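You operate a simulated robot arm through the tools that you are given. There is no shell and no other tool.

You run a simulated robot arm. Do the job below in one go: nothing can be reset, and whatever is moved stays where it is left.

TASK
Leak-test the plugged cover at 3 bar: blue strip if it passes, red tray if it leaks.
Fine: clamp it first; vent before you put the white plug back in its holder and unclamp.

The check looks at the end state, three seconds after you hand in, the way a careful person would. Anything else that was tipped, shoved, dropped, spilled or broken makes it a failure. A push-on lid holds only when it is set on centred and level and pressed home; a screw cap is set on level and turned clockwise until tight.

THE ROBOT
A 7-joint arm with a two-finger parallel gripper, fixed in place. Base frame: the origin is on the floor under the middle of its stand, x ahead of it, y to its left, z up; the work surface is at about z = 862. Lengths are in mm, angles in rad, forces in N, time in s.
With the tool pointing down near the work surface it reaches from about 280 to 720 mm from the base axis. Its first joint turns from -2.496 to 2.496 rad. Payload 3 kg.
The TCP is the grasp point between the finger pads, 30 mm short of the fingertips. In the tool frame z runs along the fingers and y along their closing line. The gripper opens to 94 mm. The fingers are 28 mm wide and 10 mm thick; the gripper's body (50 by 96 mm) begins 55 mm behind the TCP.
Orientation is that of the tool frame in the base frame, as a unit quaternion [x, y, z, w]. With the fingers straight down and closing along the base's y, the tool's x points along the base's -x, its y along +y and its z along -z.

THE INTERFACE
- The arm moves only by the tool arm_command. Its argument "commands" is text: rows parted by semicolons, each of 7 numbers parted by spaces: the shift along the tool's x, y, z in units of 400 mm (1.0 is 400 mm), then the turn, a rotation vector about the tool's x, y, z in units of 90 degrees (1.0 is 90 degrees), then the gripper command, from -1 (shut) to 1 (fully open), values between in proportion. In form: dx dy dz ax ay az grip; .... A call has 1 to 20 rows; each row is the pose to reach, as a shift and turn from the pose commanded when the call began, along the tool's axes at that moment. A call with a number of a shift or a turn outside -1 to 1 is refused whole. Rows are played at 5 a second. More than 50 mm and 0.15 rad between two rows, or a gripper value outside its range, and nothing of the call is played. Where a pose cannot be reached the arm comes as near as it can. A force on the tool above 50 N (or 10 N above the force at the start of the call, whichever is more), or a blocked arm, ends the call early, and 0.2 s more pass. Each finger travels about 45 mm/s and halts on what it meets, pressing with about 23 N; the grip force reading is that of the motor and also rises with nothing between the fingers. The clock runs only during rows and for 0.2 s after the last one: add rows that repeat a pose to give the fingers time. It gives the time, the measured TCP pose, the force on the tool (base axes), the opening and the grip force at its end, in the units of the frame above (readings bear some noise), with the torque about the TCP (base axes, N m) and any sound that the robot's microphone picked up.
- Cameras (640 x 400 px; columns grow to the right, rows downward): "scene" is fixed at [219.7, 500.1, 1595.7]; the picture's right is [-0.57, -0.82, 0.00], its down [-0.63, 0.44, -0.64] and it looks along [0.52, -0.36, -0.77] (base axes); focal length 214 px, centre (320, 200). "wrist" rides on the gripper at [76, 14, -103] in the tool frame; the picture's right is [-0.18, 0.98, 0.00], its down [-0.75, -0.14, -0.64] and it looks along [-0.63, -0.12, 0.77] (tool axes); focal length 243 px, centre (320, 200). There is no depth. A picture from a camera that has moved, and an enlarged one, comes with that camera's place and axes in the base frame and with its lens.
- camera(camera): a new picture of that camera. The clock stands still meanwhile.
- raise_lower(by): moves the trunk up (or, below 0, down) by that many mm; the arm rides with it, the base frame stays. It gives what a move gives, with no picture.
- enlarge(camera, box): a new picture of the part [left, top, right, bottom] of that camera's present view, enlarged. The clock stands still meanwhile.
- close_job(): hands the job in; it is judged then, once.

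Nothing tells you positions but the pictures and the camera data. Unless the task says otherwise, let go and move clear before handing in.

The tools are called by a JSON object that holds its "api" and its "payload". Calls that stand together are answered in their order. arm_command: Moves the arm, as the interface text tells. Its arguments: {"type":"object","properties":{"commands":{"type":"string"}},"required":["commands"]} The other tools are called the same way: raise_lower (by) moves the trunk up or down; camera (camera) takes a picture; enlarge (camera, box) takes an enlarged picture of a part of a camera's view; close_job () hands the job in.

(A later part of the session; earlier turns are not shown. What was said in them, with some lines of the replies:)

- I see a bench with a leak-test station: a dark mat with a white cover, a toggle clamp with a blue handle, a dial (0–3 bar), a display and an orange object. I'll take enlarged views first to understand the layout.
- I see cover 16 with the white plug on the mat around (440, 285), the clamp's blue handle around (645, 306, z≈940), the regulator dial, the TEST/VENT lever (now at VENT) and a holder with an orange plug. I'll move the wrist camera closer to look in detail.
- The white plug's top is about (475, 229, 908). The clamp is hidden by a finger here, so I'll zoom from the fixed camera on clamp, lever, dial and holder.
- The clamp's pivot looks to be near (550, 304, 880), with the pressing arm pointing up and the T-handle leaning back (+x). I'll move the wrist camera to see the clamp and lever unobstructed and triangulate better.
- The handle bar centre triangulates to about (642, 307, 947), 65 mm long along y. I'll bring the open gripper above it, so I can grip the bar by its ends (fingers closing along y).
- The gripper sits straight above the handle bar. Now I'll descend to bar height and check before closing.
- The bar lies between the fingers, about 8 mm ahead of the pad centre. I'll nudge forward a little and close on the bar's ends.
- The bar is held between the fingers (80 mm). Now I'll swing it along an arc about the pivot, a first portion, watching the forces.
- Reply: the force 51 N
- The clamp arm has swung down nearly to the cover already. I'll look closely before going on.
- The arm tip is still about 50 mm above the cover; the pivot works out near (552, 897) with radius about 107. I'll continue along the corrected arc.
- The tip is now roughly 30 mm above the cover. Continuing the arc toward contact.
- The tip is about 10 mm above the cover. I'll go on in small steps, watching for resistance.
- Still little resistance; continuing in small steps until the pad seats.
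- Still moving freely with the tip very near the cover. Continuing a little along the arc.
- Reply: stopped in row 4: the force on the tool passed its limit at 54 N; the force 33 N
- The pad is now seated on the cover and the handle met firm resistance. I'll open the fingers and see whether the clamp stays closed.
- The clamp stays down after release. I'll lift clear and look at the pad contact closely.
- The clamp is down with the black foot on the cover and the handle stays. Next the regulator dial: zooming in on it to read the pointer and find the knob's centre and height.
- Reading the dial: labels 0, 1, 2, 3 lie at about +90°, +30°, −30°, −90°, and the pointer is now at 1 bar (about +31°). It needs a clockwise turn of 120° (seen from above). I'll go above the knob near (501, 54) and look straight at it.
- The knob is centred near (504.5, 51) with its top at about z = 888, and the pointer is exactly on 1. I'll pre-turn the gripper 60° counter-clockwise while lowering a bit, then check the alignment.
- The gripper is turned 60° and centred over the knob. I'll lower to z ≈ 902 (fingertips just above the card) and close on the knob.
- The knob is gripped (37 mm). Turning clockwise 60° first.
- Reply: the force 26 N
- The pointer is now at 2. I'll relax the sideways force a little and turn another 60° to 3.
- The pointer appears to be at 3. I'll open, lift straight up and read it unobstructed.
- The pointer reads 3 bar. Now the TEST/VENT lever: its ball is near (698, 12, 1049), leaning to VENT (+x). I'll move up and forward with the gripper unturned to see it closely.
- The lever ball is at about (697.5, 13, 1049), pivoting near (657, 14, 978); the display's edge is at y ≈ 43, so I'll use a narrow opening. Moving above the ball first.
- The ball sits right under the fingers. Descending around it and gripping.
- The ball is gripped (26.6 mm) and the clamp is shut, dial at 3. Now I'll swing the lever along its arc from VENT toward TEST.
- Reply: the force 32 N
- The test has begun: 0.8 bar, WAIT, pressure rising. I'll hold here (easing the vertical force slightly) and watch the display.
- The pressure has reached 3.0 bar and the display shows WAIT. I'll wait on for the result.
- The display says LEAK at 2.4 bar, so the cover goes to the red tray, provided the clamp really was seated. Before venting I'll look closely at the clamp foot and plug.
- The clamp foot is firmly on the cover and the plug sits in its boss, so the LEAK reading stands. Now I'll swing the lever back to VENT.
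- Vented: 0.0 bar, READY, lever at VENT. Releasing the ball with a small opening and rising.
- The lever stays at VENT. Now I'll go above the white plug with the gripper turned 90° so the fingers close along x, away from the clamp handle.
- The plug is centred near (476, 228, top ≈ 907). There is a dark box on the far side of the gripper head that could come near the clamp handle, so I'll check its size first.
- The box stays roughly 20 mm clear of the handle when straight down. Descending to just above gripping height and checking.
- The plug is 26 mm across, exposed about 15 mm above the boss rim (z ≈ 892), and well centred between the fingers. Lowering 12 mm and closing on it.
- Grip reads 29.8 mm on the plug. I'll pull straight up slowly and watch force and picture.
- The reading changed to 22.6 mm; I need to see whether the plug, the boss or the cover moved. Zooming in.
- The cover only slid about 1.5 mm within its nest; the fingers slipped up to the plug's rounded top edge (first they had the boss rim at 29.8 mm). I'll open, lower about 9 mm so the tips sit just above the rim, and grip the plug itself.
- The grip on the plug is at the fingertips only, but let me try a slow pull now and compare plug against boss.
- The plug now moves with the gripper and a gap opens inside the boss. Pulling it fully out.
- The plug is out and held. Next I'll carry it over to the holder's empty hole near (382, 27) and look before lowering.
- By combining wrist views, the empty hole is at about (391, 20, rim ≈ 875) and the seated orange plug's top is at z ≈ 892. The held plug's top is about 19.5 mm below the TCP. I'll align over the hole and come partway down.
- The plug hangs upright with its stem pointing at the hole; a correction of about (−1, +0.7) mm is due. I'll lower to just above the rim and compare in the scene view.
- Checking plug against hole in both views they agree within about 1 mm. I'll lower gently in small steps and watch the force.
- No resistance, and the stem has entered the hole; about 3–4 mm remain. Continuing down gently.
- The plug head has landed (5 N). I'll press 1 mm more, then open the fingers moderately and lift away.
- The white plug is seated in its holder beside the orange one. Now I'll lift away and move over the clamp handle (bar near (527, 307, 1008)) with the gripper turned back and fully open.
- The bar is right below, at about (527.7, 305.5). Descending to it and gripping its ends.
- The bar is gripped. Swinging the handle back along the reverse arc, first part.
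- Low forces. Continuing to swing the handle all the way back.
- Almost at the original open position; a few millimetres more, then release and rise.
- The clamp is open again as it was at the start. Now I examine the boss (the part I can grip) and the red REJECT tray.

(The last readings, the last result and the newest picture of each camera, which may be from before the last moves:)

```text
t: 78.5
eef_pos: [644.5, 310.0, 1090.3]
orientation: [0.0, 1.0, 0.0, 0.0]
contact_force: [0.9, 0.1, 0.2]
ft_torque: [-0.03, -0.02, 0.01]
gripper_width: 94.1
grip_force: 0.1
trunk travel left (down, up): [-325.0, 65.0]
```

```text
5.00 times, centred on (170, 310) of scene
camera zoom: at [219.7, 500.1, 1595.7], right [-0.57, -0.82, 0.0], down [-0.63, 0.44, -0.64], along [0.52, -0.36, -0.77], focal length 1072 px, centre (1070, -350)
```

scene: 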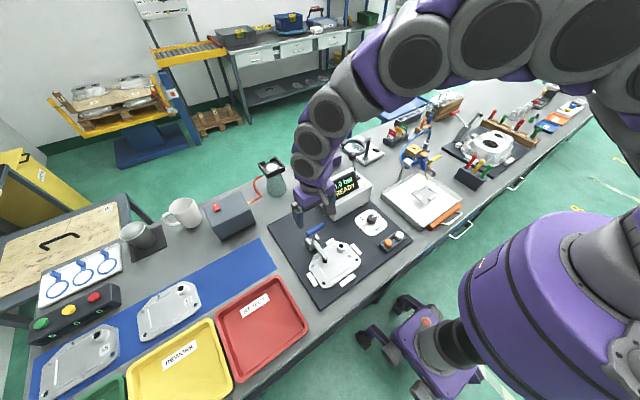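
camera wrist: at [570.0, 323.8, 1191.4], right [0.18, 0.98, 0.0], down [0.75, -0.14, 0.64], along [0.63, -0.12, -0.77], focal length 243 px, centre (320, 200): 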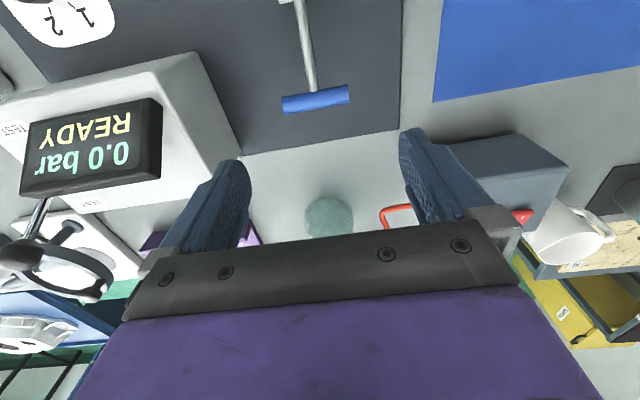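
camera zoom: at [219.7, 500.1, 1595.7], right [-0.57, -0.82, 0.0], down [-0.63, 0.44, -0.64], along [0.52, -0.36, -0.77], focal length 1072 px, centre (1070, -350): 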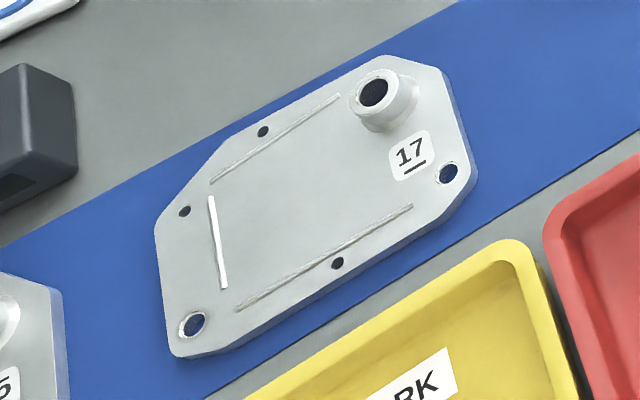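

The boss is a 29.5 mm cylinder, the only grippable part; the centre of mass lies toward (442, 286) from it, so I'll close along that line (gripper yaw ≈ 31°) to resist tipping. Moving above the boss at about (476.5, 229.5).

{"api": "arm_command", "payload": {"commands": "0.07 -0.033 0 0 0 -0.058 1; 0.14 -0.067 0 0 0 -0.116 1; 0.21 -0.1 0 0 0 -0.175 1; 0.28 -0.134 0.01 0 0 -0.233 0.7; 0.35 -0.167 0.02 0 0 -0.291 0.5; 0.42 -0.201 0.025 0 0 -0.349 0.4; 0.42 -0.201 0.025 0 0 -0.349 0.4; 0.42 -0.201 0.025 0 0 -0.349 0.4"}}

{"api": "camera", "payload": {"camera": "wrist"}}

{"api": "enlarge", "payload": {"camera": "wrist", "box": [240, 20, 480, 180]}}

{"api": "enlarge", "payload": {"camera": "scene", "box": [285, 185, 375, 265]}}

```text
t: 80.3
eef_pos: [475.2, 229.0, 1080.4]
orientation: [-0.271, 0.962, 0.0, 0.001]
contact_force: [1.0, -0.4, 0.6]
ft_torque: [-0.03, 0.01, 0.01]
gripper_width: 65.8
grip_force: 0.1
trunk travel left (down, up): [-325.0, 65.0]
```

```text
taken
camera wrist: at [403.9, 202.1, 1182.5], right [-0.36, 0.93, 0.0], down [0.71, 0.27, 0.64], along [0.6, 0.23, -0.76], focal length 243 px, centre (320, 200)
```

wrist: 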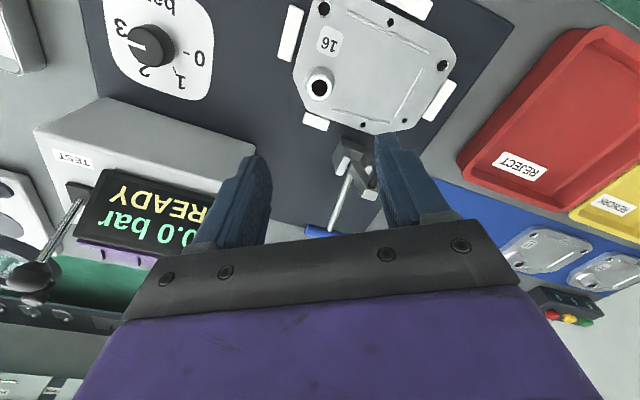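

```text
2.50 times, centred on (360, 100) of wrist
camera zoom: at [403.9, 202.1, 1182.5], right [-0.36, 0.93, 0.0], down [0.71, 0.27, 0.64], along [0.6, 0.23, -0.76], focal length 606 px, centre (220, 450)
```

zoom: 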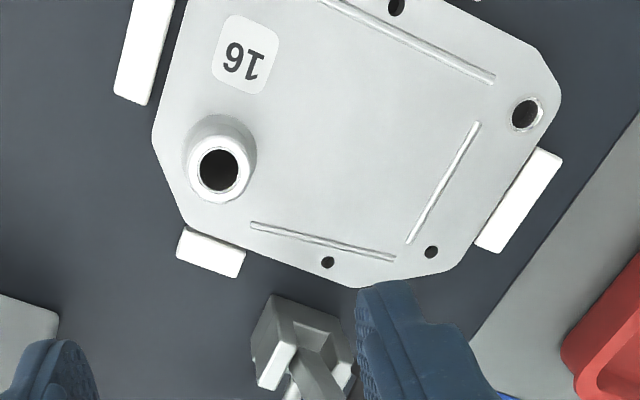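

```text
5.00 times, centred on (330, 225) of scene
camera zoom: at [219.7, 500.1, 1595.7], right [-0.57, -0.82, 0.0], down [-0.63, 0.44, -0.64], along [0.52, -0.36, -0.77], focal length 1072 px, centre (270, 75)
```

zoom: 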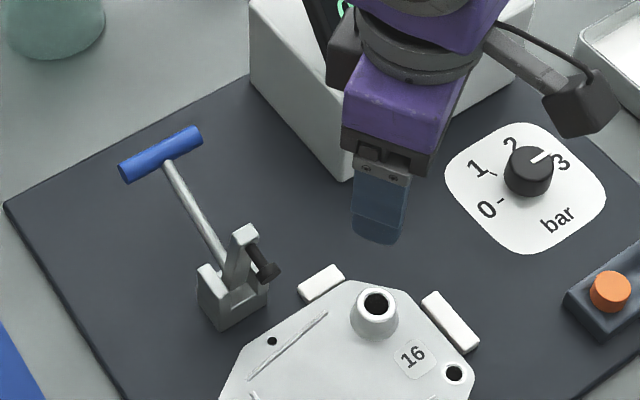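

The boss is centred at (476.5, 229.3), right beneath the gripper. The cover's centre is about (449, 280), 122 × 166 mm. Descending so the fingertips straddle the boss just above the plate.

{"api": "arm_command", "payload": {"commands": "0 0 0.09 0 0 0 0.4; 0 0 0.18 0 0 0 0.4; 0 0 0.27 0 0 0 0.4; 0 0 0.35 0 0 0 0.4; 0 0 0.39 0 0 0 0.4; 0 0 0.405 0 0 0 0.4; 0 0 0.405 0 0 0 0.4"}}

{"api": "enlarge", "payload": {"camera": "wrist", "box": [220, 80, 420, 240]}}

{"api": "enlarge", "payload": {"camera": "scene", "box": [310, 215, 370, 268]}}

```text
t: 81.9
eef_pos: [477.5, 229.6, 917.2]
orientation: [-0.27, 0.963, 0.0, 0.001]
contact_force: [-0.4, -0.4, 0.0]
ft_torque: [0.05, 0.04, 0.03]
gripper_width: 65.9
grip_force: 0.0
trunk travel left (down, up): [-325.0, 65.0]
```

```text
2.50 times, centred on (320, 160) of wrist
camera zoom: at [405.5, 202.4, 1019.4], right [-0.36, 0.93, 0.0], down [0.72, 0.27, 0.64], along [0.6, 0.23, -0.77], focal length 606 px, centre (320, 300)
```

zoom: 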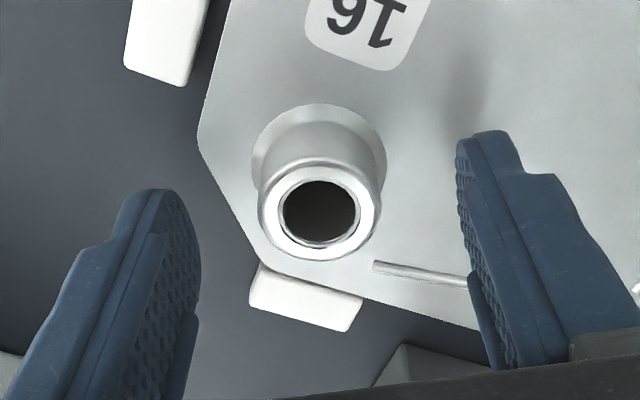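

```text
7.55 times, centred on (340, 242) of scene
camera zoom: at [219.7, 500.1, 1595.7], right [-0.57, -0.82, 0.0], down [-0.63, 0.44, -0.64], along [0.52, -0.36, -0.77], focal length 1619 px, centre (169, -113)
```

zoom: 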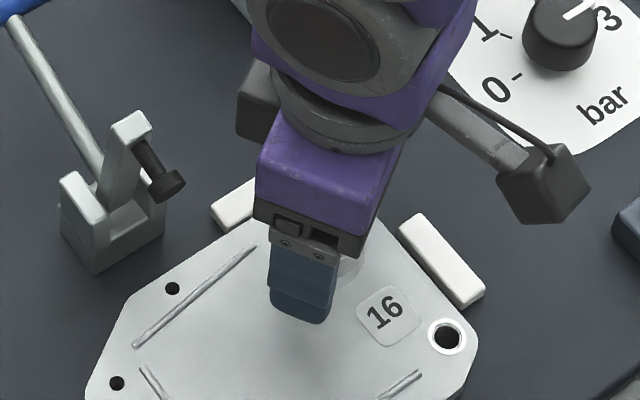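

The boss top is at z ≈ 897 and perfectly centred. Lowering 3 mm more and closing on it.

{"api": "arm_command", "payload": {"commands": "0 0 0.0075 0 0 0 0.4; 0 0 0.0075 0 0 0 0.4; 0 0 0.0075 0 0 0 -1; 0 0 0.0075 0 0 0 -1; 0 0 0.0075 0 0 0 -1; 0 0 0.0075 0 0 0 -1; 0 0 0.0075 0 0 0 -1; 0 0 0.0075 0 0 0 -1"}}

{"api": "enlarge", "payload": {"camera": "wrist", "box": [220, 80, 420, 240]}}

```text
t: 83.7
eef_pos: [477.5, 229.3, 915.5]
orientation: [-0.271, 0.963, -0.001, 0.001]
contact_force: [1.5, 0.8, 0.9]
ft_torque: [0.15, -0.01, -0.12]
gripper_width: 40.6
grip_force: 22.9
trunk travel left (down, up): [-325.0, 65.0]
```

```text
2.50 times, centred on (320, 160) of wrist
camera zoom: at [405.9, 202.5, 1016.7], right [-0.36, 0.93, 0.0], down [0.72, 0.27, 0.64], along [0.6, 0.23, -0.77], focal length 606 px, centre (320, 300)
```

zoom: 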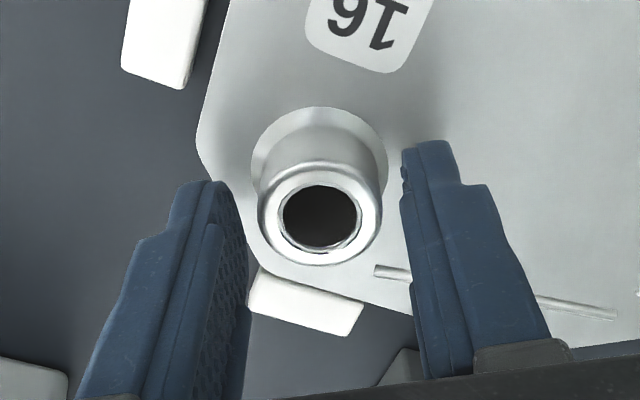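

{"api": "enlarge", "payload": {"camera": "wrist", "box": [280, 110, 380, 190]}}

{"api": "enlarge", "payload": {"camera": "scene", "box": [325, 232, 351, 258]}}

{"api": "camera", "payload": {"camera": "wrist"}}

```text
5.00 times, centred on (330, 150) of wrist
camera zoom: at [405.9, 202.5, 1016.7], right [-0.36, 0.93, 0.0], down [0.72, 0.27, 0.64], along [0.6, 0.23, -0.77], focal length 1213 px, centre (270, 450)
```

zoom: 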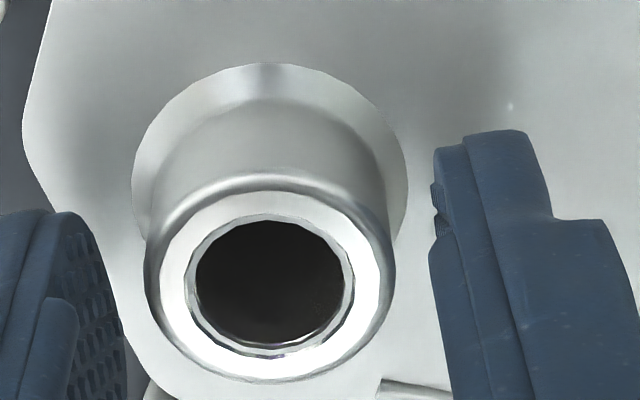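

```text
15.38 times, centred on (338, 245) of scene
camera zoom: at [219.7, 500.1, 1595.7], right [-0.57, -0.82, 0.0], down [-0.63, 0.44, -0.64], along [0.52, -0.36, -0.77], focal length 3300 px, centre (43, -492)
```

zoom: 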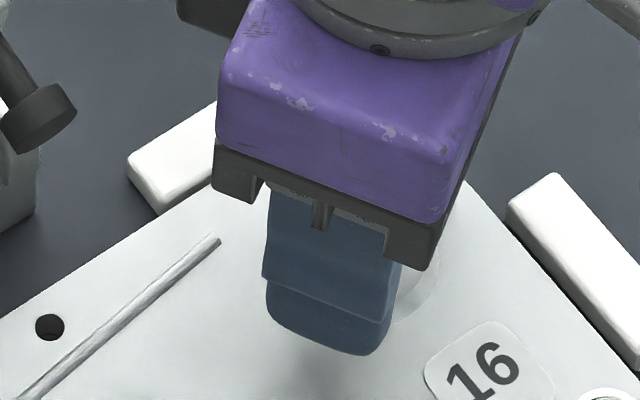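

```text
taken
camera wrist: at [405.9, 202.5, 1016.7], right [-0.36, 0.93, 0.0], down [0.72, 0.27, 0.64], along [0.6, 0.23, -0.77], focal length 243 px, centre (320, 200)
```

wrist: 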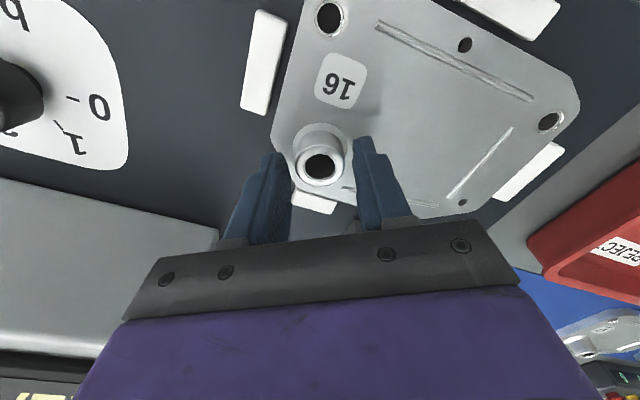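

The fingertips stop on the wide base of the boss (40.6 mm). I'll reopen, raise 4 mm and close on the cylindrical part.

{"api": "arm_command", "payload": {"commands": "0 0 0 0 0 0 0.2; 0 0 0 0 0 0 0.2; 0 0 -0.005 0 0 0 0.2; 0 0 -0.01 0 0 0 0.2; 0 0 -0.01 0 0 0 -1; 0 0 -0.01 0 0 0 -1; 0 0 -0.01 0 0 0 -1; 0 0 -0.01 0 0 0 -1; 0 0 -0.01 0 0 0 -1"}}

{"api": "enlarge", "payload": {"camera": "wrist", "box": [280, 110, 380, 190]}}

```text
t: 85.7
eef_pos: [476.2, 230.6, 918.0]
orientation: [-0.271, 0.963, -0.001, 0.001]
contact_force: [-0.7, -0.7, -0.1]
ft_torque: [0.01, 0.15, -0.08]
gripper_width: 40.6
grip_force: 23.2
trunk travel left (down, up): [-325.0, 65.0]
```

```text
5.00 times, centred on (330, 150) of wrist
camera zoom: at [404.8, 202.6, 1020.6], right [-0.36, 0.93, 0.0], down [0.72, 0.27, 0.64], along [0.6, 0.23, -0.77], focal length 1213 px, centre (270, 450)
```

zoom: 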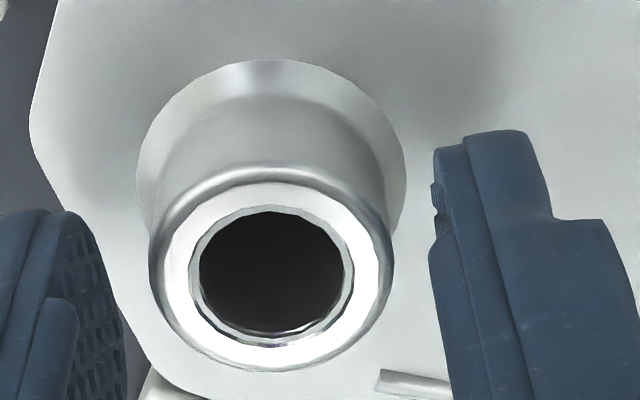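

The collision shape of the boss evidently is square to the cover's sides (40.6 mm is its diagonal at this angle), so I should grip square to it. I'll open, rise, turn back to closing along y, and re-grip.

{"api": "arm_command", "payload": {"commands": "0 0 0 0 0 0 0.1; 0 0 0 0 0 0 0.1; 0 0 -0.04 0 0 0 0.1; 0 0 -0.08 0 0 0 0.1; 0 0 -0.08 0 0 0.09 0.1; 0 0 -0.08 0 0 0.18 0.1; 0 0 -0.08 0 0 0.27 0.1; 0 0 -0.08 0 0 0.349 0.05; 0 0 -0.08 0 0 0.349 0.0; 0 0 -0.08 0 0 0.349 0.0"}}

{"api": "camera", "payload": {"camera": "wrist"}}

{"api": "enlarge", "payload": {"camera": "wrist", "box": [220, 60, 420, 220]}}

```text
t: 87.9
eef_pos: [477.3, 228.9, 951.4]
orientation: [0.0, 1.0, 0.0, 0.001]
contact_force: [-0.5, 0.2, -0.1]
ft_torque: [-0.03, 0.01, -0.01]
gripper_width: 47.2
grip_force: 0.1
trunk travel left (down, up): [-325.0, 65.0]
```

```text
taken
camera wrist: at [401.7, 244.1, 1053.1], right [0.18, 0.98, 0.0], down [0.75, -0.14, 0.64], along [0.63, -0.12, -0.77], focal length 243 px, centre (320, 200)
```

wrist: 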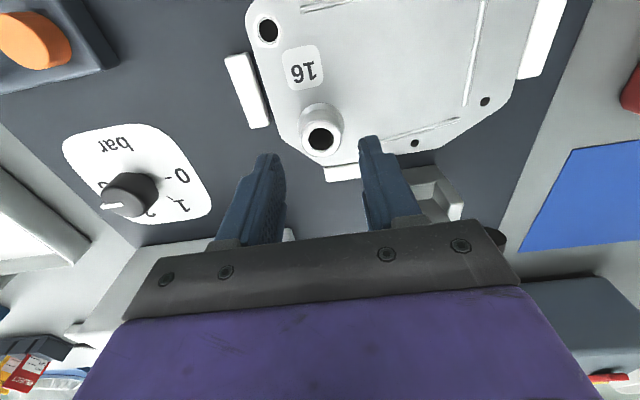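

```text
2.50 times, centred on (320, 140) of wrist
camera zoom: at [401.7, 244.1, 1053.1], right [0.18, 0.98, 0.0], down [0.75, -0.14, 0.64], along [0.63, -0.12, -0.77], focal length 606 px, centre (320, 350)
```

zoom: 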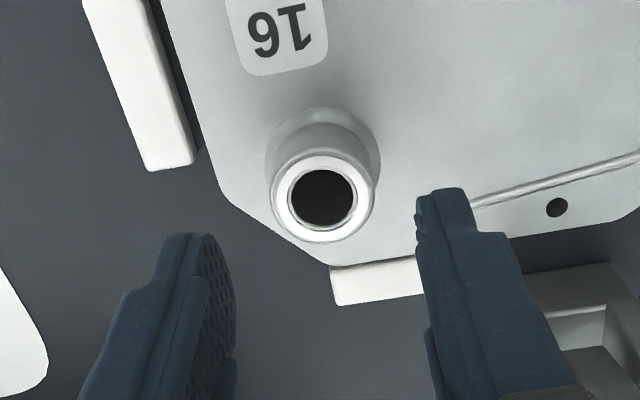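

The boss is centred between the fingers now, closing along y. Lowering to z ≈ 914 and gripping.

{"api": "arm_command", "payload": {"commands": "0.001 0.002 0.04 0 0 0 0; 0.001 0.002 0.08 0 0 0 0; 0.001 0.002 0.0925 0 0 0 0; 0.001 0.002 0.0925 0 0 0 0; 0.001 0.002 0.0925 0 0 0 -1; 0.001 0.002 0.0925 0 0 0 -1; 0.001 0.002 0.0925 0 0 0 -1; 0.001 0.002 0.0925 0 0 0 -1; 0.001 0.002 0.0925 0 0 0 -1"}}

{"api": "enlarge", "payload": {"camera": "wrist", "box": [240, 80, 400, 210]}}

{"api": "enlarge", "payload": {"camera": "scene", "box": [310, 215, 370, 268]}}

```text
t: 89.9
eef_pos: [477.9, 230.3, 914.5]
orientation: [0.001, 1.0, 0.0, 0.002]
contact_force: [1.2, 0.1, 0.2]
ft_torque: [0.02, -0.16, 0.06]
gripper_width: 29.9
grip_force: 22.8
trunk travel left (down, up): [-325.0, 65.0]
```

```text
3.08 times, centred on (320, 145) of wrist
camera zoom: at [401.5, 244.9, 1016.0], right [0.18, 0.98, 0.0], down [0.75, -0.14, 0.64], along [0.63, -0.12, -0.77], focal length 746 px, centre (320, 369)
```

zoom: 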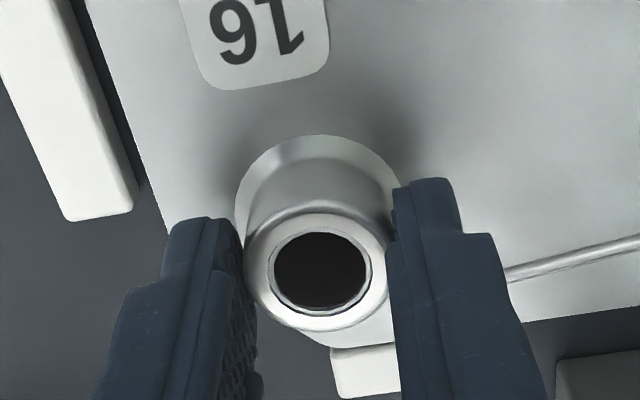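

```text
7.55 times, centred on (340, 242) of scene
camera zoom: at [219.7, 500.1, 1595.7], right [-0.57, -0.82, 0.0], down [-0.63, 0.44, -0.64], along [0.52, -0.36, -0.77], focal length 1619 px, centre (169, -113)
```

zoom: 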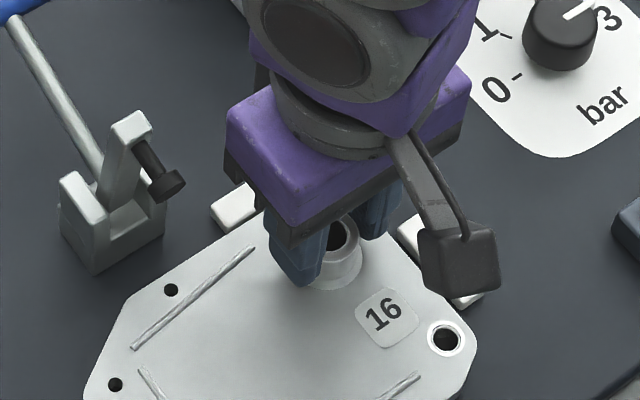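

A clean 29.9 mm grip on the boss. Test lift: a few millimetres, checking load and tilt.

{"api": "arm_command", "payload": {"commands": "0 0 -0.005 0 0 0 -1; 0 0 -0.01 0 0 0 -1; 0 0 -0.015 0 0 0 -1; 0 0 -0.02 0 0 0 -1; 0 0 -0.02 0 0 0 -1"}}

{"api": "enlarge", "payload": {"camera": "wrist", "box": [200, 0, 520, 220]}}

{"api": "enlarge", "payload": {"camera": "scene", "box": [290, 215, 370, 290]}}

```text
t: 91.1
eef_pos: [477.1, 229.7, 922.0]
orientation: [0.0, 1.0, 0.001, 0.001]
contact_force: [0.0, -0.4, -3.6]
ft_torque: [-0.17, -0.09, 0.0]
gripper_width: 30.0
grip_force: 22.9
trunk travel left (down, up): [-325.0, 65.0]
```

```text
1.82 times, centred on (360, 110) of wrist
camera zoom: at [401.3, 244.5, 1023.2], right [0.18, 0.98, 0.0], down [0.75, -0.14, 0.64], along [0.63, -0.12, -0.77], focal length 441 px, centre (247, 364)
```

zoom: 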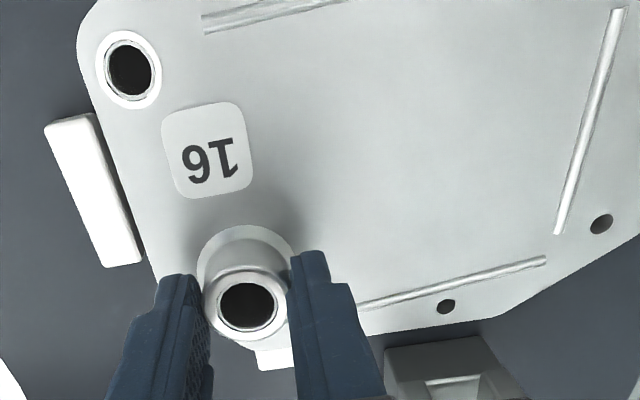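

```text
5.33 times, centred on (330, 252) of scene
camera zoom: at [219.7, 500.1, 1595.7], right [-0.57, -0.82, 0.0], down [-0.63, 0.44, -0.64], along [0.52, -0.36, -0.77], focal length 1144 px, centre (267, -80)
```

zoom: 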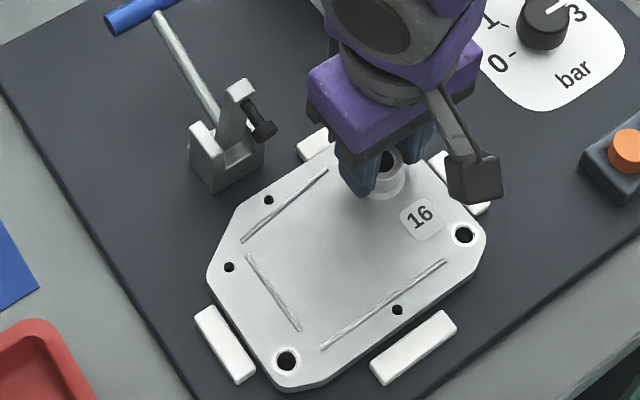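

It holds: about 3.6 N load and the cover stays level. I'll lift to about 45 mm (staying below the clamp's spindle), then move toward the robot, clear of the clamp.

{"api": "arm_command", "payload": {"commands": "0 0 -0.02 0 0 0 -1; 0 0 -0.045 0 0 0 -1; 0 0 -0.07 0 0 0 -1; 0 0 -0.09 0 0 0 -1; 0.02 0 -0.095 0 0 0 -1; 0.05 0 -0.095 0 0 0 -1; 0.09 0 -0.095 0 0 0 -1; 0.13 0 -0.095 0 0 0 -1; 0.165 0 -0.095 0 0 0 -1; 0.19 0 -0.095 0 0 0 -1; 0.19 0 -0.095 0 0 0 -1; 0.19 0 -0.095 0 0 0 -1"}}

{"api": "camera", "payload": {"camera": "wrist"}}

{"api": "camera", "payload": {"camera": "scene"}}

{"api": "enlarge", "payload": {"camera": "scene", "box": [200, 210, 400, 370]}}

```text
t: 93.7
eef_pos: [400.3, 230.9, 958.6]
orientation: [-0.001, 1.0, 0.0, 0.001]
contact_force: [0.3, -0.1, -3.3]
ft_torque: [-0.18, -0.05, -0.06]
gripper_width: 30.0
grip_force: 22.8
trunk travel left (down, up): [-325.0, 65.0]
```

```text
taken
camera wrist: at [325.1, 245.5, 1061.5], right [0.18, 0.98, 0.0], down [0.75, -0.14, 0.64], along [0.63, -0.12, -0.77], focal length 243 px, centre (320, 200)
```

wrist: 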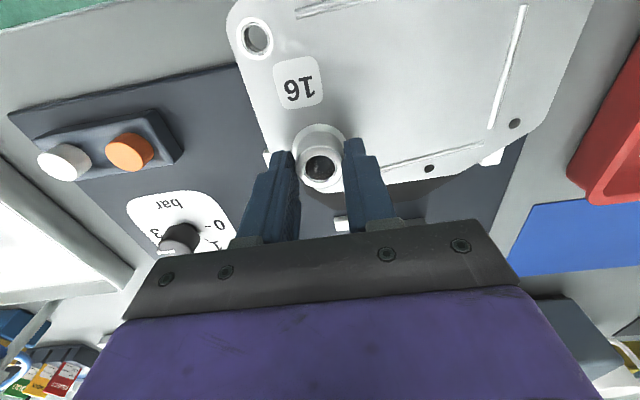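

```text
taken
```

scene: 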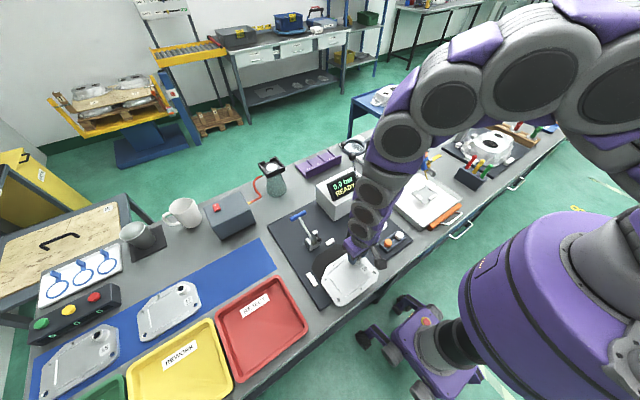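

```text
2.50 times, centred on (300, 290) of scene
camera zoom: at [219.7, 500.1, 1595.7], right [-0.57, -0.82, 0.0], down [-0.63, 0.44, -0.64], along [0.52, -0.36, -0.77], focal length 536 px, centre (370, -25)
```

zoom: 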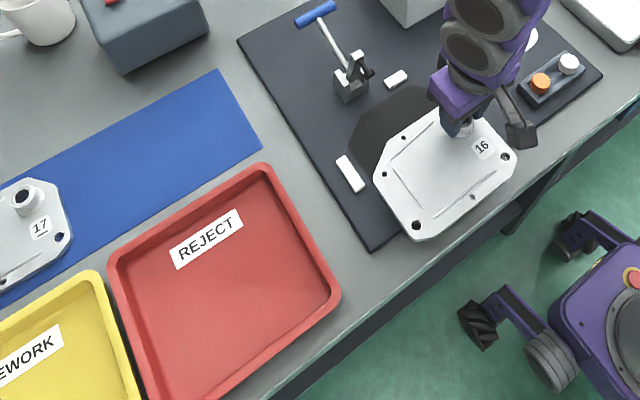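

The cover is held level, clear of the clamp. To place it accurately I need a good view of the red tray, so I'll rise and back off a little to let the wrist camera see it.

{"api": "arm_command", "payload": {"commands": "0.01 0 -0.04 0 0 0 -1; 0.03 0 -0.09 0 0 0 -1; 0.05 0 -0.15 0 0 0 -1; 0.07 0 -0.21 0 0 0 -1; 0.09 0 -0.27 0 0 0 -1; 0.11 0 -0.33 0 0 0 -1; 0.125 0 -0.39 0 0 0 -1; 0.135 0 -0.44 0 0 0 -1; 0.1375 0 -0.475 0 0 0 -1; 0.1375 0 -0.475 0 0 0 -1; 0.1375 0 -0.475 0 0 0 -1"}}

{"api": "camera", "payload": {"camera": "wrist"}}

{"api": "enlarge", "payload": {"camera": "wrist", "box": [440, 0, 640, 200]}}

```text
t: 96.1
eef_pos: [345.1, 229.0, 1149.4]
orientation: [0.0, 1.0, 0.0, 0.001]
contact_force: [0.6, -0.6, -3.4]
ft_torque: [-0.15, -0.13, 0.0]
gripper_width: 29.8
grip_force: 23.0
trunk travel left (down, up): [-325.0, 65.0]
```

```text
taken
camera wrist: at [270.2, 243.9, 1252.0], right [0.18, 0.98, 0.0], down [0.75, -0.14, 0.64], along [0.63, -0.12, -0.77], focal length 243 px, centre (320, 200)
```

wrist: 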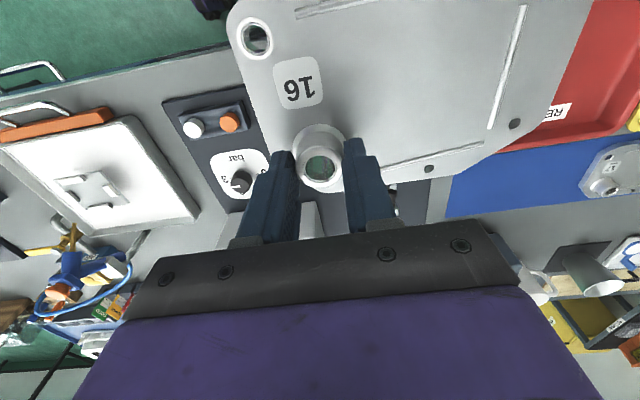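

```text
2.00 times, centred on (540, 100) of wrist
camera zoom: at [270.2, 243.9, 1252.0], right [0.18, 0.98, 0.0], down [0.75, -0.14, 0.64], along [0.63, -0.12, -0.77], focal length 485 px, centre (-120, 400)
```

zoom: 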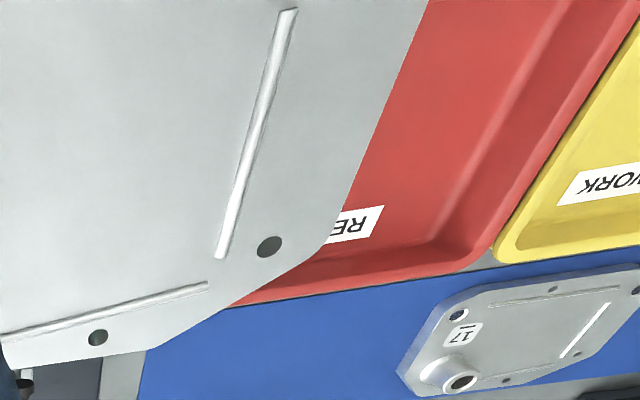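

The tray's far corner is visible here but the cover hides the rest, so I'll use the fixed camera, which looks almost straight down on the tray, for fine positioning. Moving the cover over the tray at a safe height.

{"api": "arm_command", "payload": {"commands": "-0.01 0.03 0.01 0 0 0 -1; -0.03 0.08 0.03 0 0 0 -1; -0.055 0.145 0.06 0 0 0 -1; -0.08 0.21 0.1 0 0 0 -1; -0.11 0.28 0.14 0 0 0 -1; -0.135 0.35 0.18 0 0 0 -1; -0.16 0.42 0.22 0 0 0 -1; -0.19 0.49 0.26 0 0 0 -1; -0.215 0.56 0.3 0 0 0 -1; -0.24 0.62 0.33 0 0 0 -1; -0.26 0.675 0.355 0 0 0 -1; -0.275 0.71 0.37 0 0 0 -1; -0.28 0.725 0.3725 0 0 0 -1; -0.28 0.725 0.3725 0 0 0 -1; -0.28 0.725 0.3725 0 0 0 -1"}}

{"api": "camera", "payload": {"camera": "scene"}}

{"api": "enlarge", "payload": {"camera": "scene", "box": [200, 260, 330, 370]}}

{"api": "camera", "payload": {"camera": "wrist"}}

```text
t: 99.3
eef_pos: [456.3, 520.3, 1001.1]
orientation: [0.0, 1.0, 0.0, 0.001]
contact_force: [0.2, -0.1, -2.6]
ft_torque: [-0.2, -0.1, -0.01]
gripper_width: 29.9
grip_force: 22.9
trunk travel left (down, up): [-325.0, 65.0]
```

```text
taken
```

scene: 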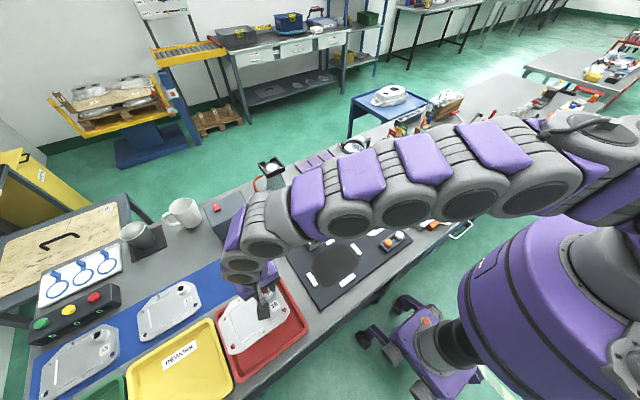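

```text
3.64 times, centred on (265, 315) of scene
camera zoom: at [219.7, 500.1, 1595.7], right [-0.57, -0.82, 0.0], down [-0.63, 0.44, -0.64], along [0.52, -0.36, -0.77], focal length 780 px, centre (520, -218)
```

zoom: 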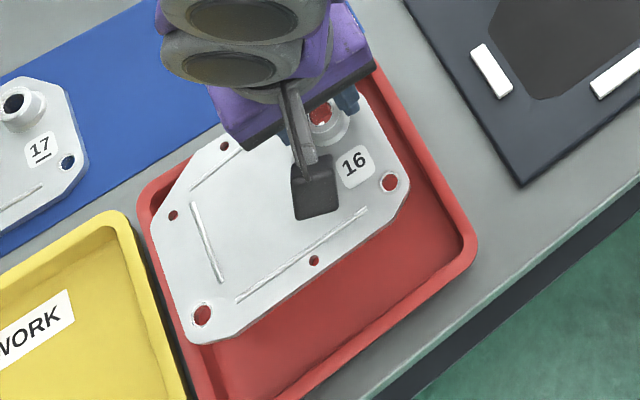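

```text
taken
camera wrist: at [380.9, 534.7, 1101.9], right [0.18, 0.98, 0.0], down [0.75, -0.14, 0.64], along [0.63, -0.12, -0.77], focal length 243 px, centre (320, 200)
```

wrist: 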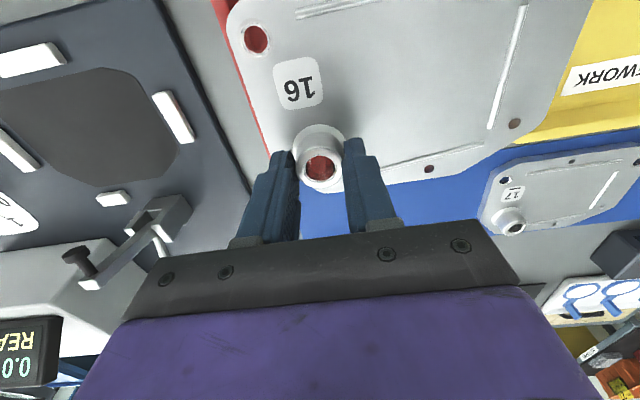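

The cover hangs square over the tray; from both cameras the tray interior is about x 348–503, y 482–657 and the cover would land at x 369–490, y 489–654. I'll shift 4 mm toward the robot and lower most of the way.

{"api": "arm_command", "payload": {"commands": "0.005 0 0.03 0 0 0 -1; 0.01 0 0.06 0 0 0 -1; 0.01 0 0.09 0 0 0 -1; 0.01 0 0.12 0 0 0 -1; 0.01 0 0.14 0 0 0 -1; 0.01 0 0.15 0 0 0 -1; 0.01 0 0.15 0 0 0 -1"}}

{"api": "enlarge", "payload": {"camera": "scene", "box": [200, 260, 330, 370]}}

{"api": "camera", "payload": {"camera": "wrist"}}

```text
t: 100.9
eef_pos: [454.6, 519.5, 940.3]
orientation: [-0.001, 1.0, 0.0, 0.0]
contact_force: [-0.3, 0.0, -2.9]
ft_torque: [-0.18, -0.1, -0.01]
gripper_width: 30.0
grip_force: 22.7
trunk travel left (down, up): [-325.0, 65.0]
```

```text
3.64 times, centred on (265, 315) of scene
camera zoom: at [219.7, 500.1, 1595.7], right [-0.57, -0.82, 0.0], down [-0.63, 0.44, -0.64], along [0.52, -0.36, -0.77], focal length 780 px, centre (520, -218)
```

zoom: 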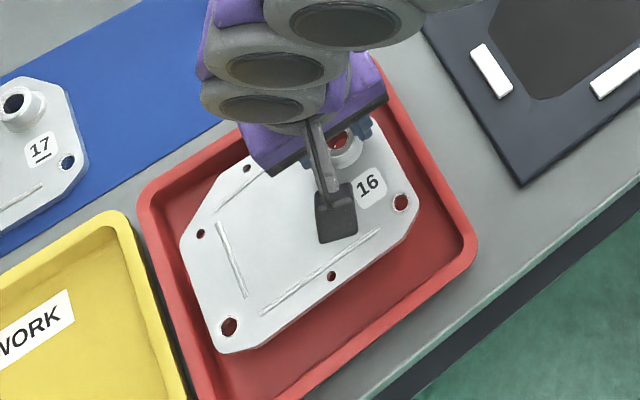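

```text
taken
camera wrist: at [378.8, 534.5, 1041.8], right [0.18, 0.98, 0.0], down [0.75, -0.14, 0.64], along [0.63, -0.12, -0.77], focal length 243 px, centre (320, 200)
```

wrist: 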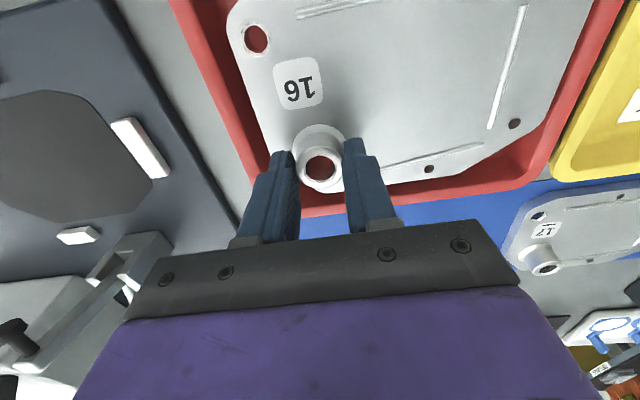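

{"api": "enlarge", "payload": {"camera": "scene", "box": [228, 290, 278, 345]}}

{"api": "enlarge", "payload": {"camera": "scene", "box": [275, 270, 325, 330]}}

```text
7.27 times, centred on (253, 318) of scene
camera zoom: at [219.7, 500.1, 1595.7], right [-0.57, -0.82, 0.0], down [-0.63, 0.44, -0.64], along [0.52, -0.36, -0.77], focal length 1560 px, centre (807, -654)
```

zoom: 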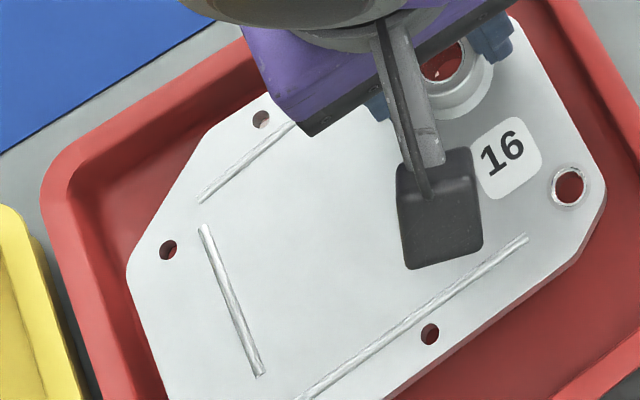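

```text
6.67 times, centred on (300, 300) of scene
camera zoom: at [219.7, 500.1, 1595.7], right [-0.57, -0.82, 0.0], down [-0.63, 0.44, -0.64], along [0.52, -0.36, -0.77], focal length 1430 px, centre (453, -467)
```

zoom: 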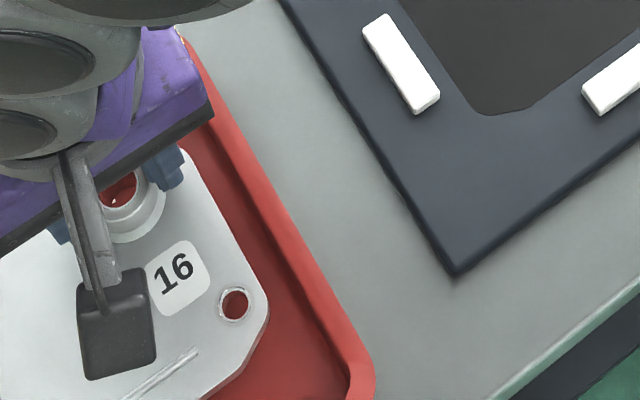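

The gaps to the tray rim are about equal (17–19 mm) on both ends. Lowering onto the tray floor, slowing near contact.

{"api": "arm_command", "payload": {"commands": "0 0 0.02 0 0 0 -1; 0 0 0.035 0 0 0 -1; 0 0 0.045 0 0 0 -1; 0 0 0.05 0 0 0 -1; 0 0 0.05 0 0 0 -1"}}

{"api": "enlarge", "payload": {"camera": "scene", "box": [200, 260, 330, 370]}}

```text
t: 102.1
eef_pos: [453.2, 519.1, 920.8]
orientation: [0.0, 1.0, 0.0, 0.001]
contact_force: [-0.8, 0.7, -3.9]
ft_torque: [-0.16, -0.04, -0.04]
gripper_width: 30.0
grip_force: 22.7
trunk travel left (down, up): [-325.0, 65.0]
```

```text
3.64 times, centred on (265, 315) of scene
camera zoom: at [219.7, 500.1, 1595.7], right [-0.57, -0.82, 0.0], down [-0.63, 0.44, -0.64], along [0.52, -0.36, -0.77], focal length 780 px, centre (520, -218)
```

zoom: 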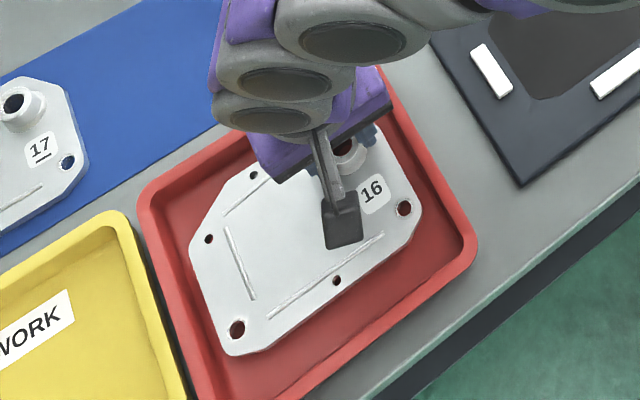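

Still hanging freely (−3.9 N). Going down in small steps until it touches.

{"api": "arm_command", "payload": {"commands": "0 0 0.006 0 0 0 -1; 0 0 0.012 0 0 0 -1; 0 0 0.012 0 0 0 -1"}}

{"api": "arm_command", "payload": {"commands": "0 0 0.005 0 0 0 -1; 0 0 0.008 0 0 0 -1; 0 0 0.008 0 0 0 -1"}}

```text
t: 102.9
eef_pos: [454.1, 520.7, 915.2]
orientation: [0.0, 1.0, 0.0, 0.0]
contact_force: [0.6, 0.3, -2.9]
ft_torque: [-0.19, -0.1, 0.03]
gripper_width: 29.8
grip_force: 23.1
trunk travel left (down, up): [-325.0, 65.0]
```

```text
t: 103.7
eef_pos: [454.6, 520.0, 912.2]
orientation: [0.0, 1.0, 0.0, 0.0]
contact_force: [0.0, -0.6, -3.4]
ft_torque: [-0.16, -0.05, 0.01]
gripper_width: 29.7
grip_force: 22.5
trunk travel left (down, up): [-325.0, 65.0]
```

{"api": "arm_command", "payload": {"commands": "0 0 0.004 0 0 0 -1; 0 0 0.006 0 0 0 -1; 0 0 0.006 0 0 0 -1"}}

{"api": "arm_command", "payload": {"commands": "0 0 0.003 0 0 0 -1; 0 0 0.005 0 0 0 -1; 0 0 0.005 0 0 0 -1"}}

{"api": "enlarge", "payload": {"camera": "scene", "box": [200, 260, 330, 370]}}

```text
t: 104.5
eef_pos: [453.7, 519.9, 910.3]
orientation: [0.0, 1.0, 0.0, 0.0]
contact_force: [-0.9, 0.2, -3.4]
ft_torque: [-0.18, -0.11, 0.04]
gripper_width: 29.7
grip_force: 22.3
trunk travel left (down, up): [-325.0, 65.0]
```

```text
t: 105.3
eef_pos: [453.1, 519.1, 909.9]
orientation: [0.0, 1.0, -0.001, 0.001]
contact_force: [0.2, -0.9, 0.1]
ft_torque: [0.2, -0.06, -0.07]
gripper_width: 29.9
grip_force: 22.6
trunk travel left (down, up): [-325.0, 65.0]
```

```text
3.64 times, centred on (265, 315) of scene
camera zoom: at [219.7, 500.1, 1595.7], right [-0.57, -0.82, 0.0], down [-0.63, 0.44, -0.64], along [0.52, -0.36, -0.77], focal length 780 px, centre (520, -218)
```

zoom: 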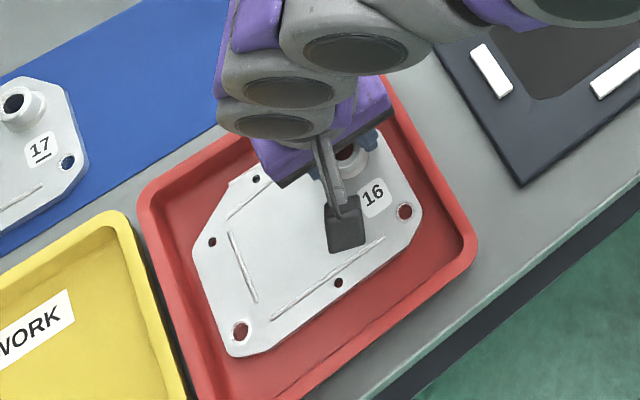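

The load has come off: the cover rests in the tray. One more millimetre, then open slightly and lift away.

{"api": "arm_command", "payload": {"commands": "0 0 0.003 0 0 0 -1; 0 0 0.003 0 0 0 -1; 0 0 0.001 0 0 0 -0.15; 0 0 0 0 0 0 -0.15; 0 0 0 0 0 0 -0.15; 0 0 0 0 0 0 -0.15"}}

{"api": "enlarge", "payload": {"camera": "wrist", "box": [200, 40, 440, 220]}}

```text
t: 106.7
eef_pos: [454.0, 519.2, 908.0]
orientation: [0.0, 1.0, 0.0, 0.001]
contact_force: [-0.1, 0.1, -1.2]
ft_torque: [0.01, 0.02, -0.03]
gripper_width: 40.0
grip_force: 0.1
trunk travel left (down, up): [-325.0, 65.0]
```

```text
2.22 times, centred on (320, 130) of wrist
camera zoom: at [378.1, 534.8, 1010.0], right [0.18, 0.98, 0.0], down [0.75, -0.14, 0.64], along [0.63, -0.12, -0.77], focal length 539 px, centre (320, 356)
```

zoom: 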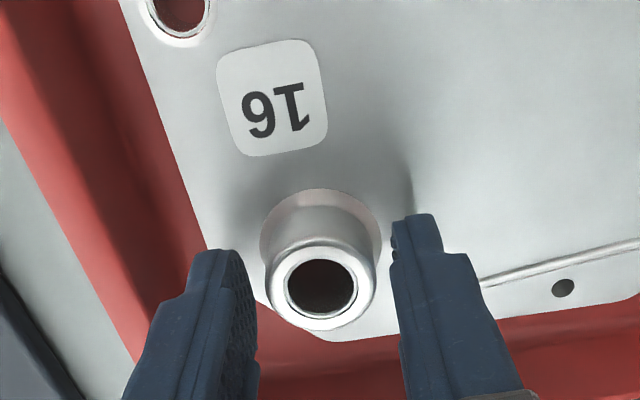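

Released. Lifting straight up and inspecting everything.

{"api": "arm_command", "payload": {"commands": "0 0 -0.05 0 0 0 -0.15; 0 0 -0.13 0 0 0 -0.15; 0 0 -0.23 0 0 0 -0.15; 0 0 -0.33 0 0 0 -0.15; 0 0 -0.43 0 0 0 -0.15; 0 0 -0.5 0 0 0 -0.15; 0.05 -0.1 -0.52 0 0 0 0; 0.08 -0.2 -0.53 0 0 0 0.3; 0.1 -0.31 -0.55 0 0 0 0.5; 0.1 -0.42 -0.56 0 0 0 0.8; 0.1 -0.53 -0.56 0 0 0 1; 0.1 -0.64 -0.56 0 0 0 1; 0.1 -0.75 -0.56 0 0 0 1; 0.1 -0.75 -0.56 0 0 0 1"}}

{"api": "camera", "payload": {"camera": "scene"}}

{"api": "enlarge", "payload": {"camera": "scene", "box": [200, 260, 330, 370]}}

{"api": "enlarge", "payload": {"camera": "scene", "box": [270, 160, 430, 290]}}

```text
t: 109.7
eef_pos: [413.2, 221.6, 1130.8]
orientation: [0.0, 1.0, 0.0, 0.001]
contact_force: [-0.2, -0.9, -0.4]
ft_torque: [-0.02, -0.01, -0.02]
gripper_width: 94.4
grip_force: 0.0
trunk travel left (down, up): [-325.0, 65.0]
```

```text
taken
```

scene: 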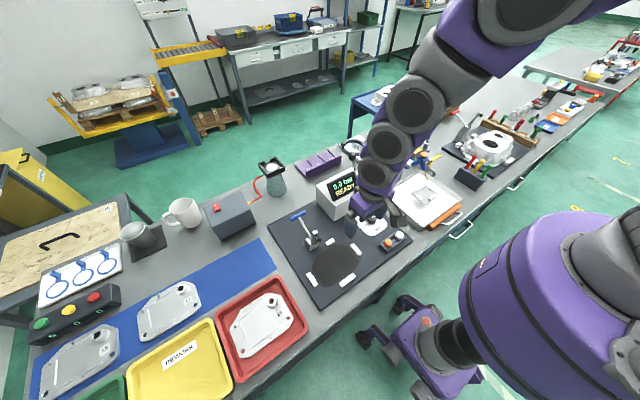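

```text
3.64 times, centred on (265, 315) of scene
camera zoom: at [219.7, 500.1, 1595.7], right [-0.57, -0.82, 0.0], down [-0.63, 0.44, -0.64], along [0.52, -0.36, -0.77], focal length 780 px, centre (520, -218)
```

zoom: 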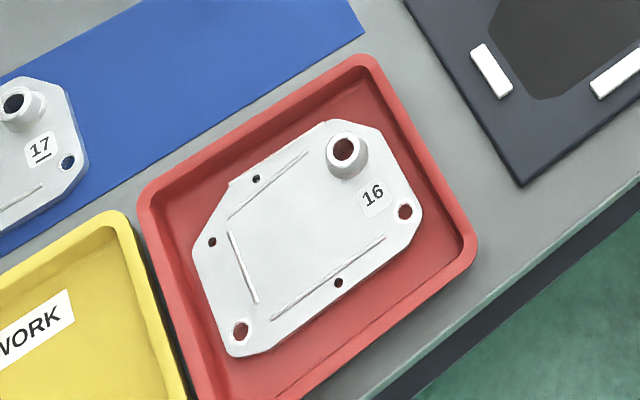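

```text
3.08 times, centred on (350, 225) of scene
camera zoom: at [219.7, 500.1, 1595.7], right [-0.57, -0.82, 0.0], down [-0.63, 0.44, -0.64], along [0.52, -0.36, -0.77], focal length 660 px, centre (228, 123)
```

zoom: 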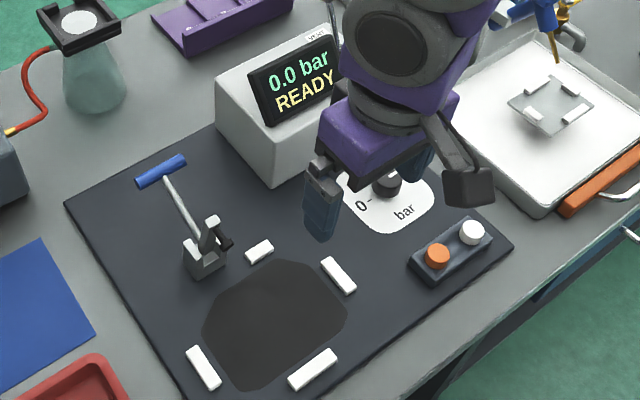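

Cover 16 lies flat in the red REJECT tray. The white plug is in its holder, the clamp is open, the tester reads 0.0 bar READY, and the arm is clear. The test at 3 bar showed LEAK, so I'm handing the job in.

{"api": "close_job", "payload": {}}

```text
The job is handed in.
```

The cover (number 16) leaked, so it is in the red tray. I clamped it and tested it at 3 bar; the pressure fell to 2.4 bar and the tester showed LEAK.

- **After the test:** I vented to 0.0 bar, put the white plug back in its holder next to the orange one, and unclamped. Then I lifted the cover by its boss and set it flat in the tray.
- **Pulling the plug:** on the first try the fingers caught the boss rim and slipped. The clamped cover slid about 1.5 mm inside its locating blocks. This was after the test and after venting, so it did not affect the result.
- **Left as is:** the lever is at VENT, the clamp handle is back in its open position, the pressure dial is still at 3 bar, and the arm is clear of the bench.
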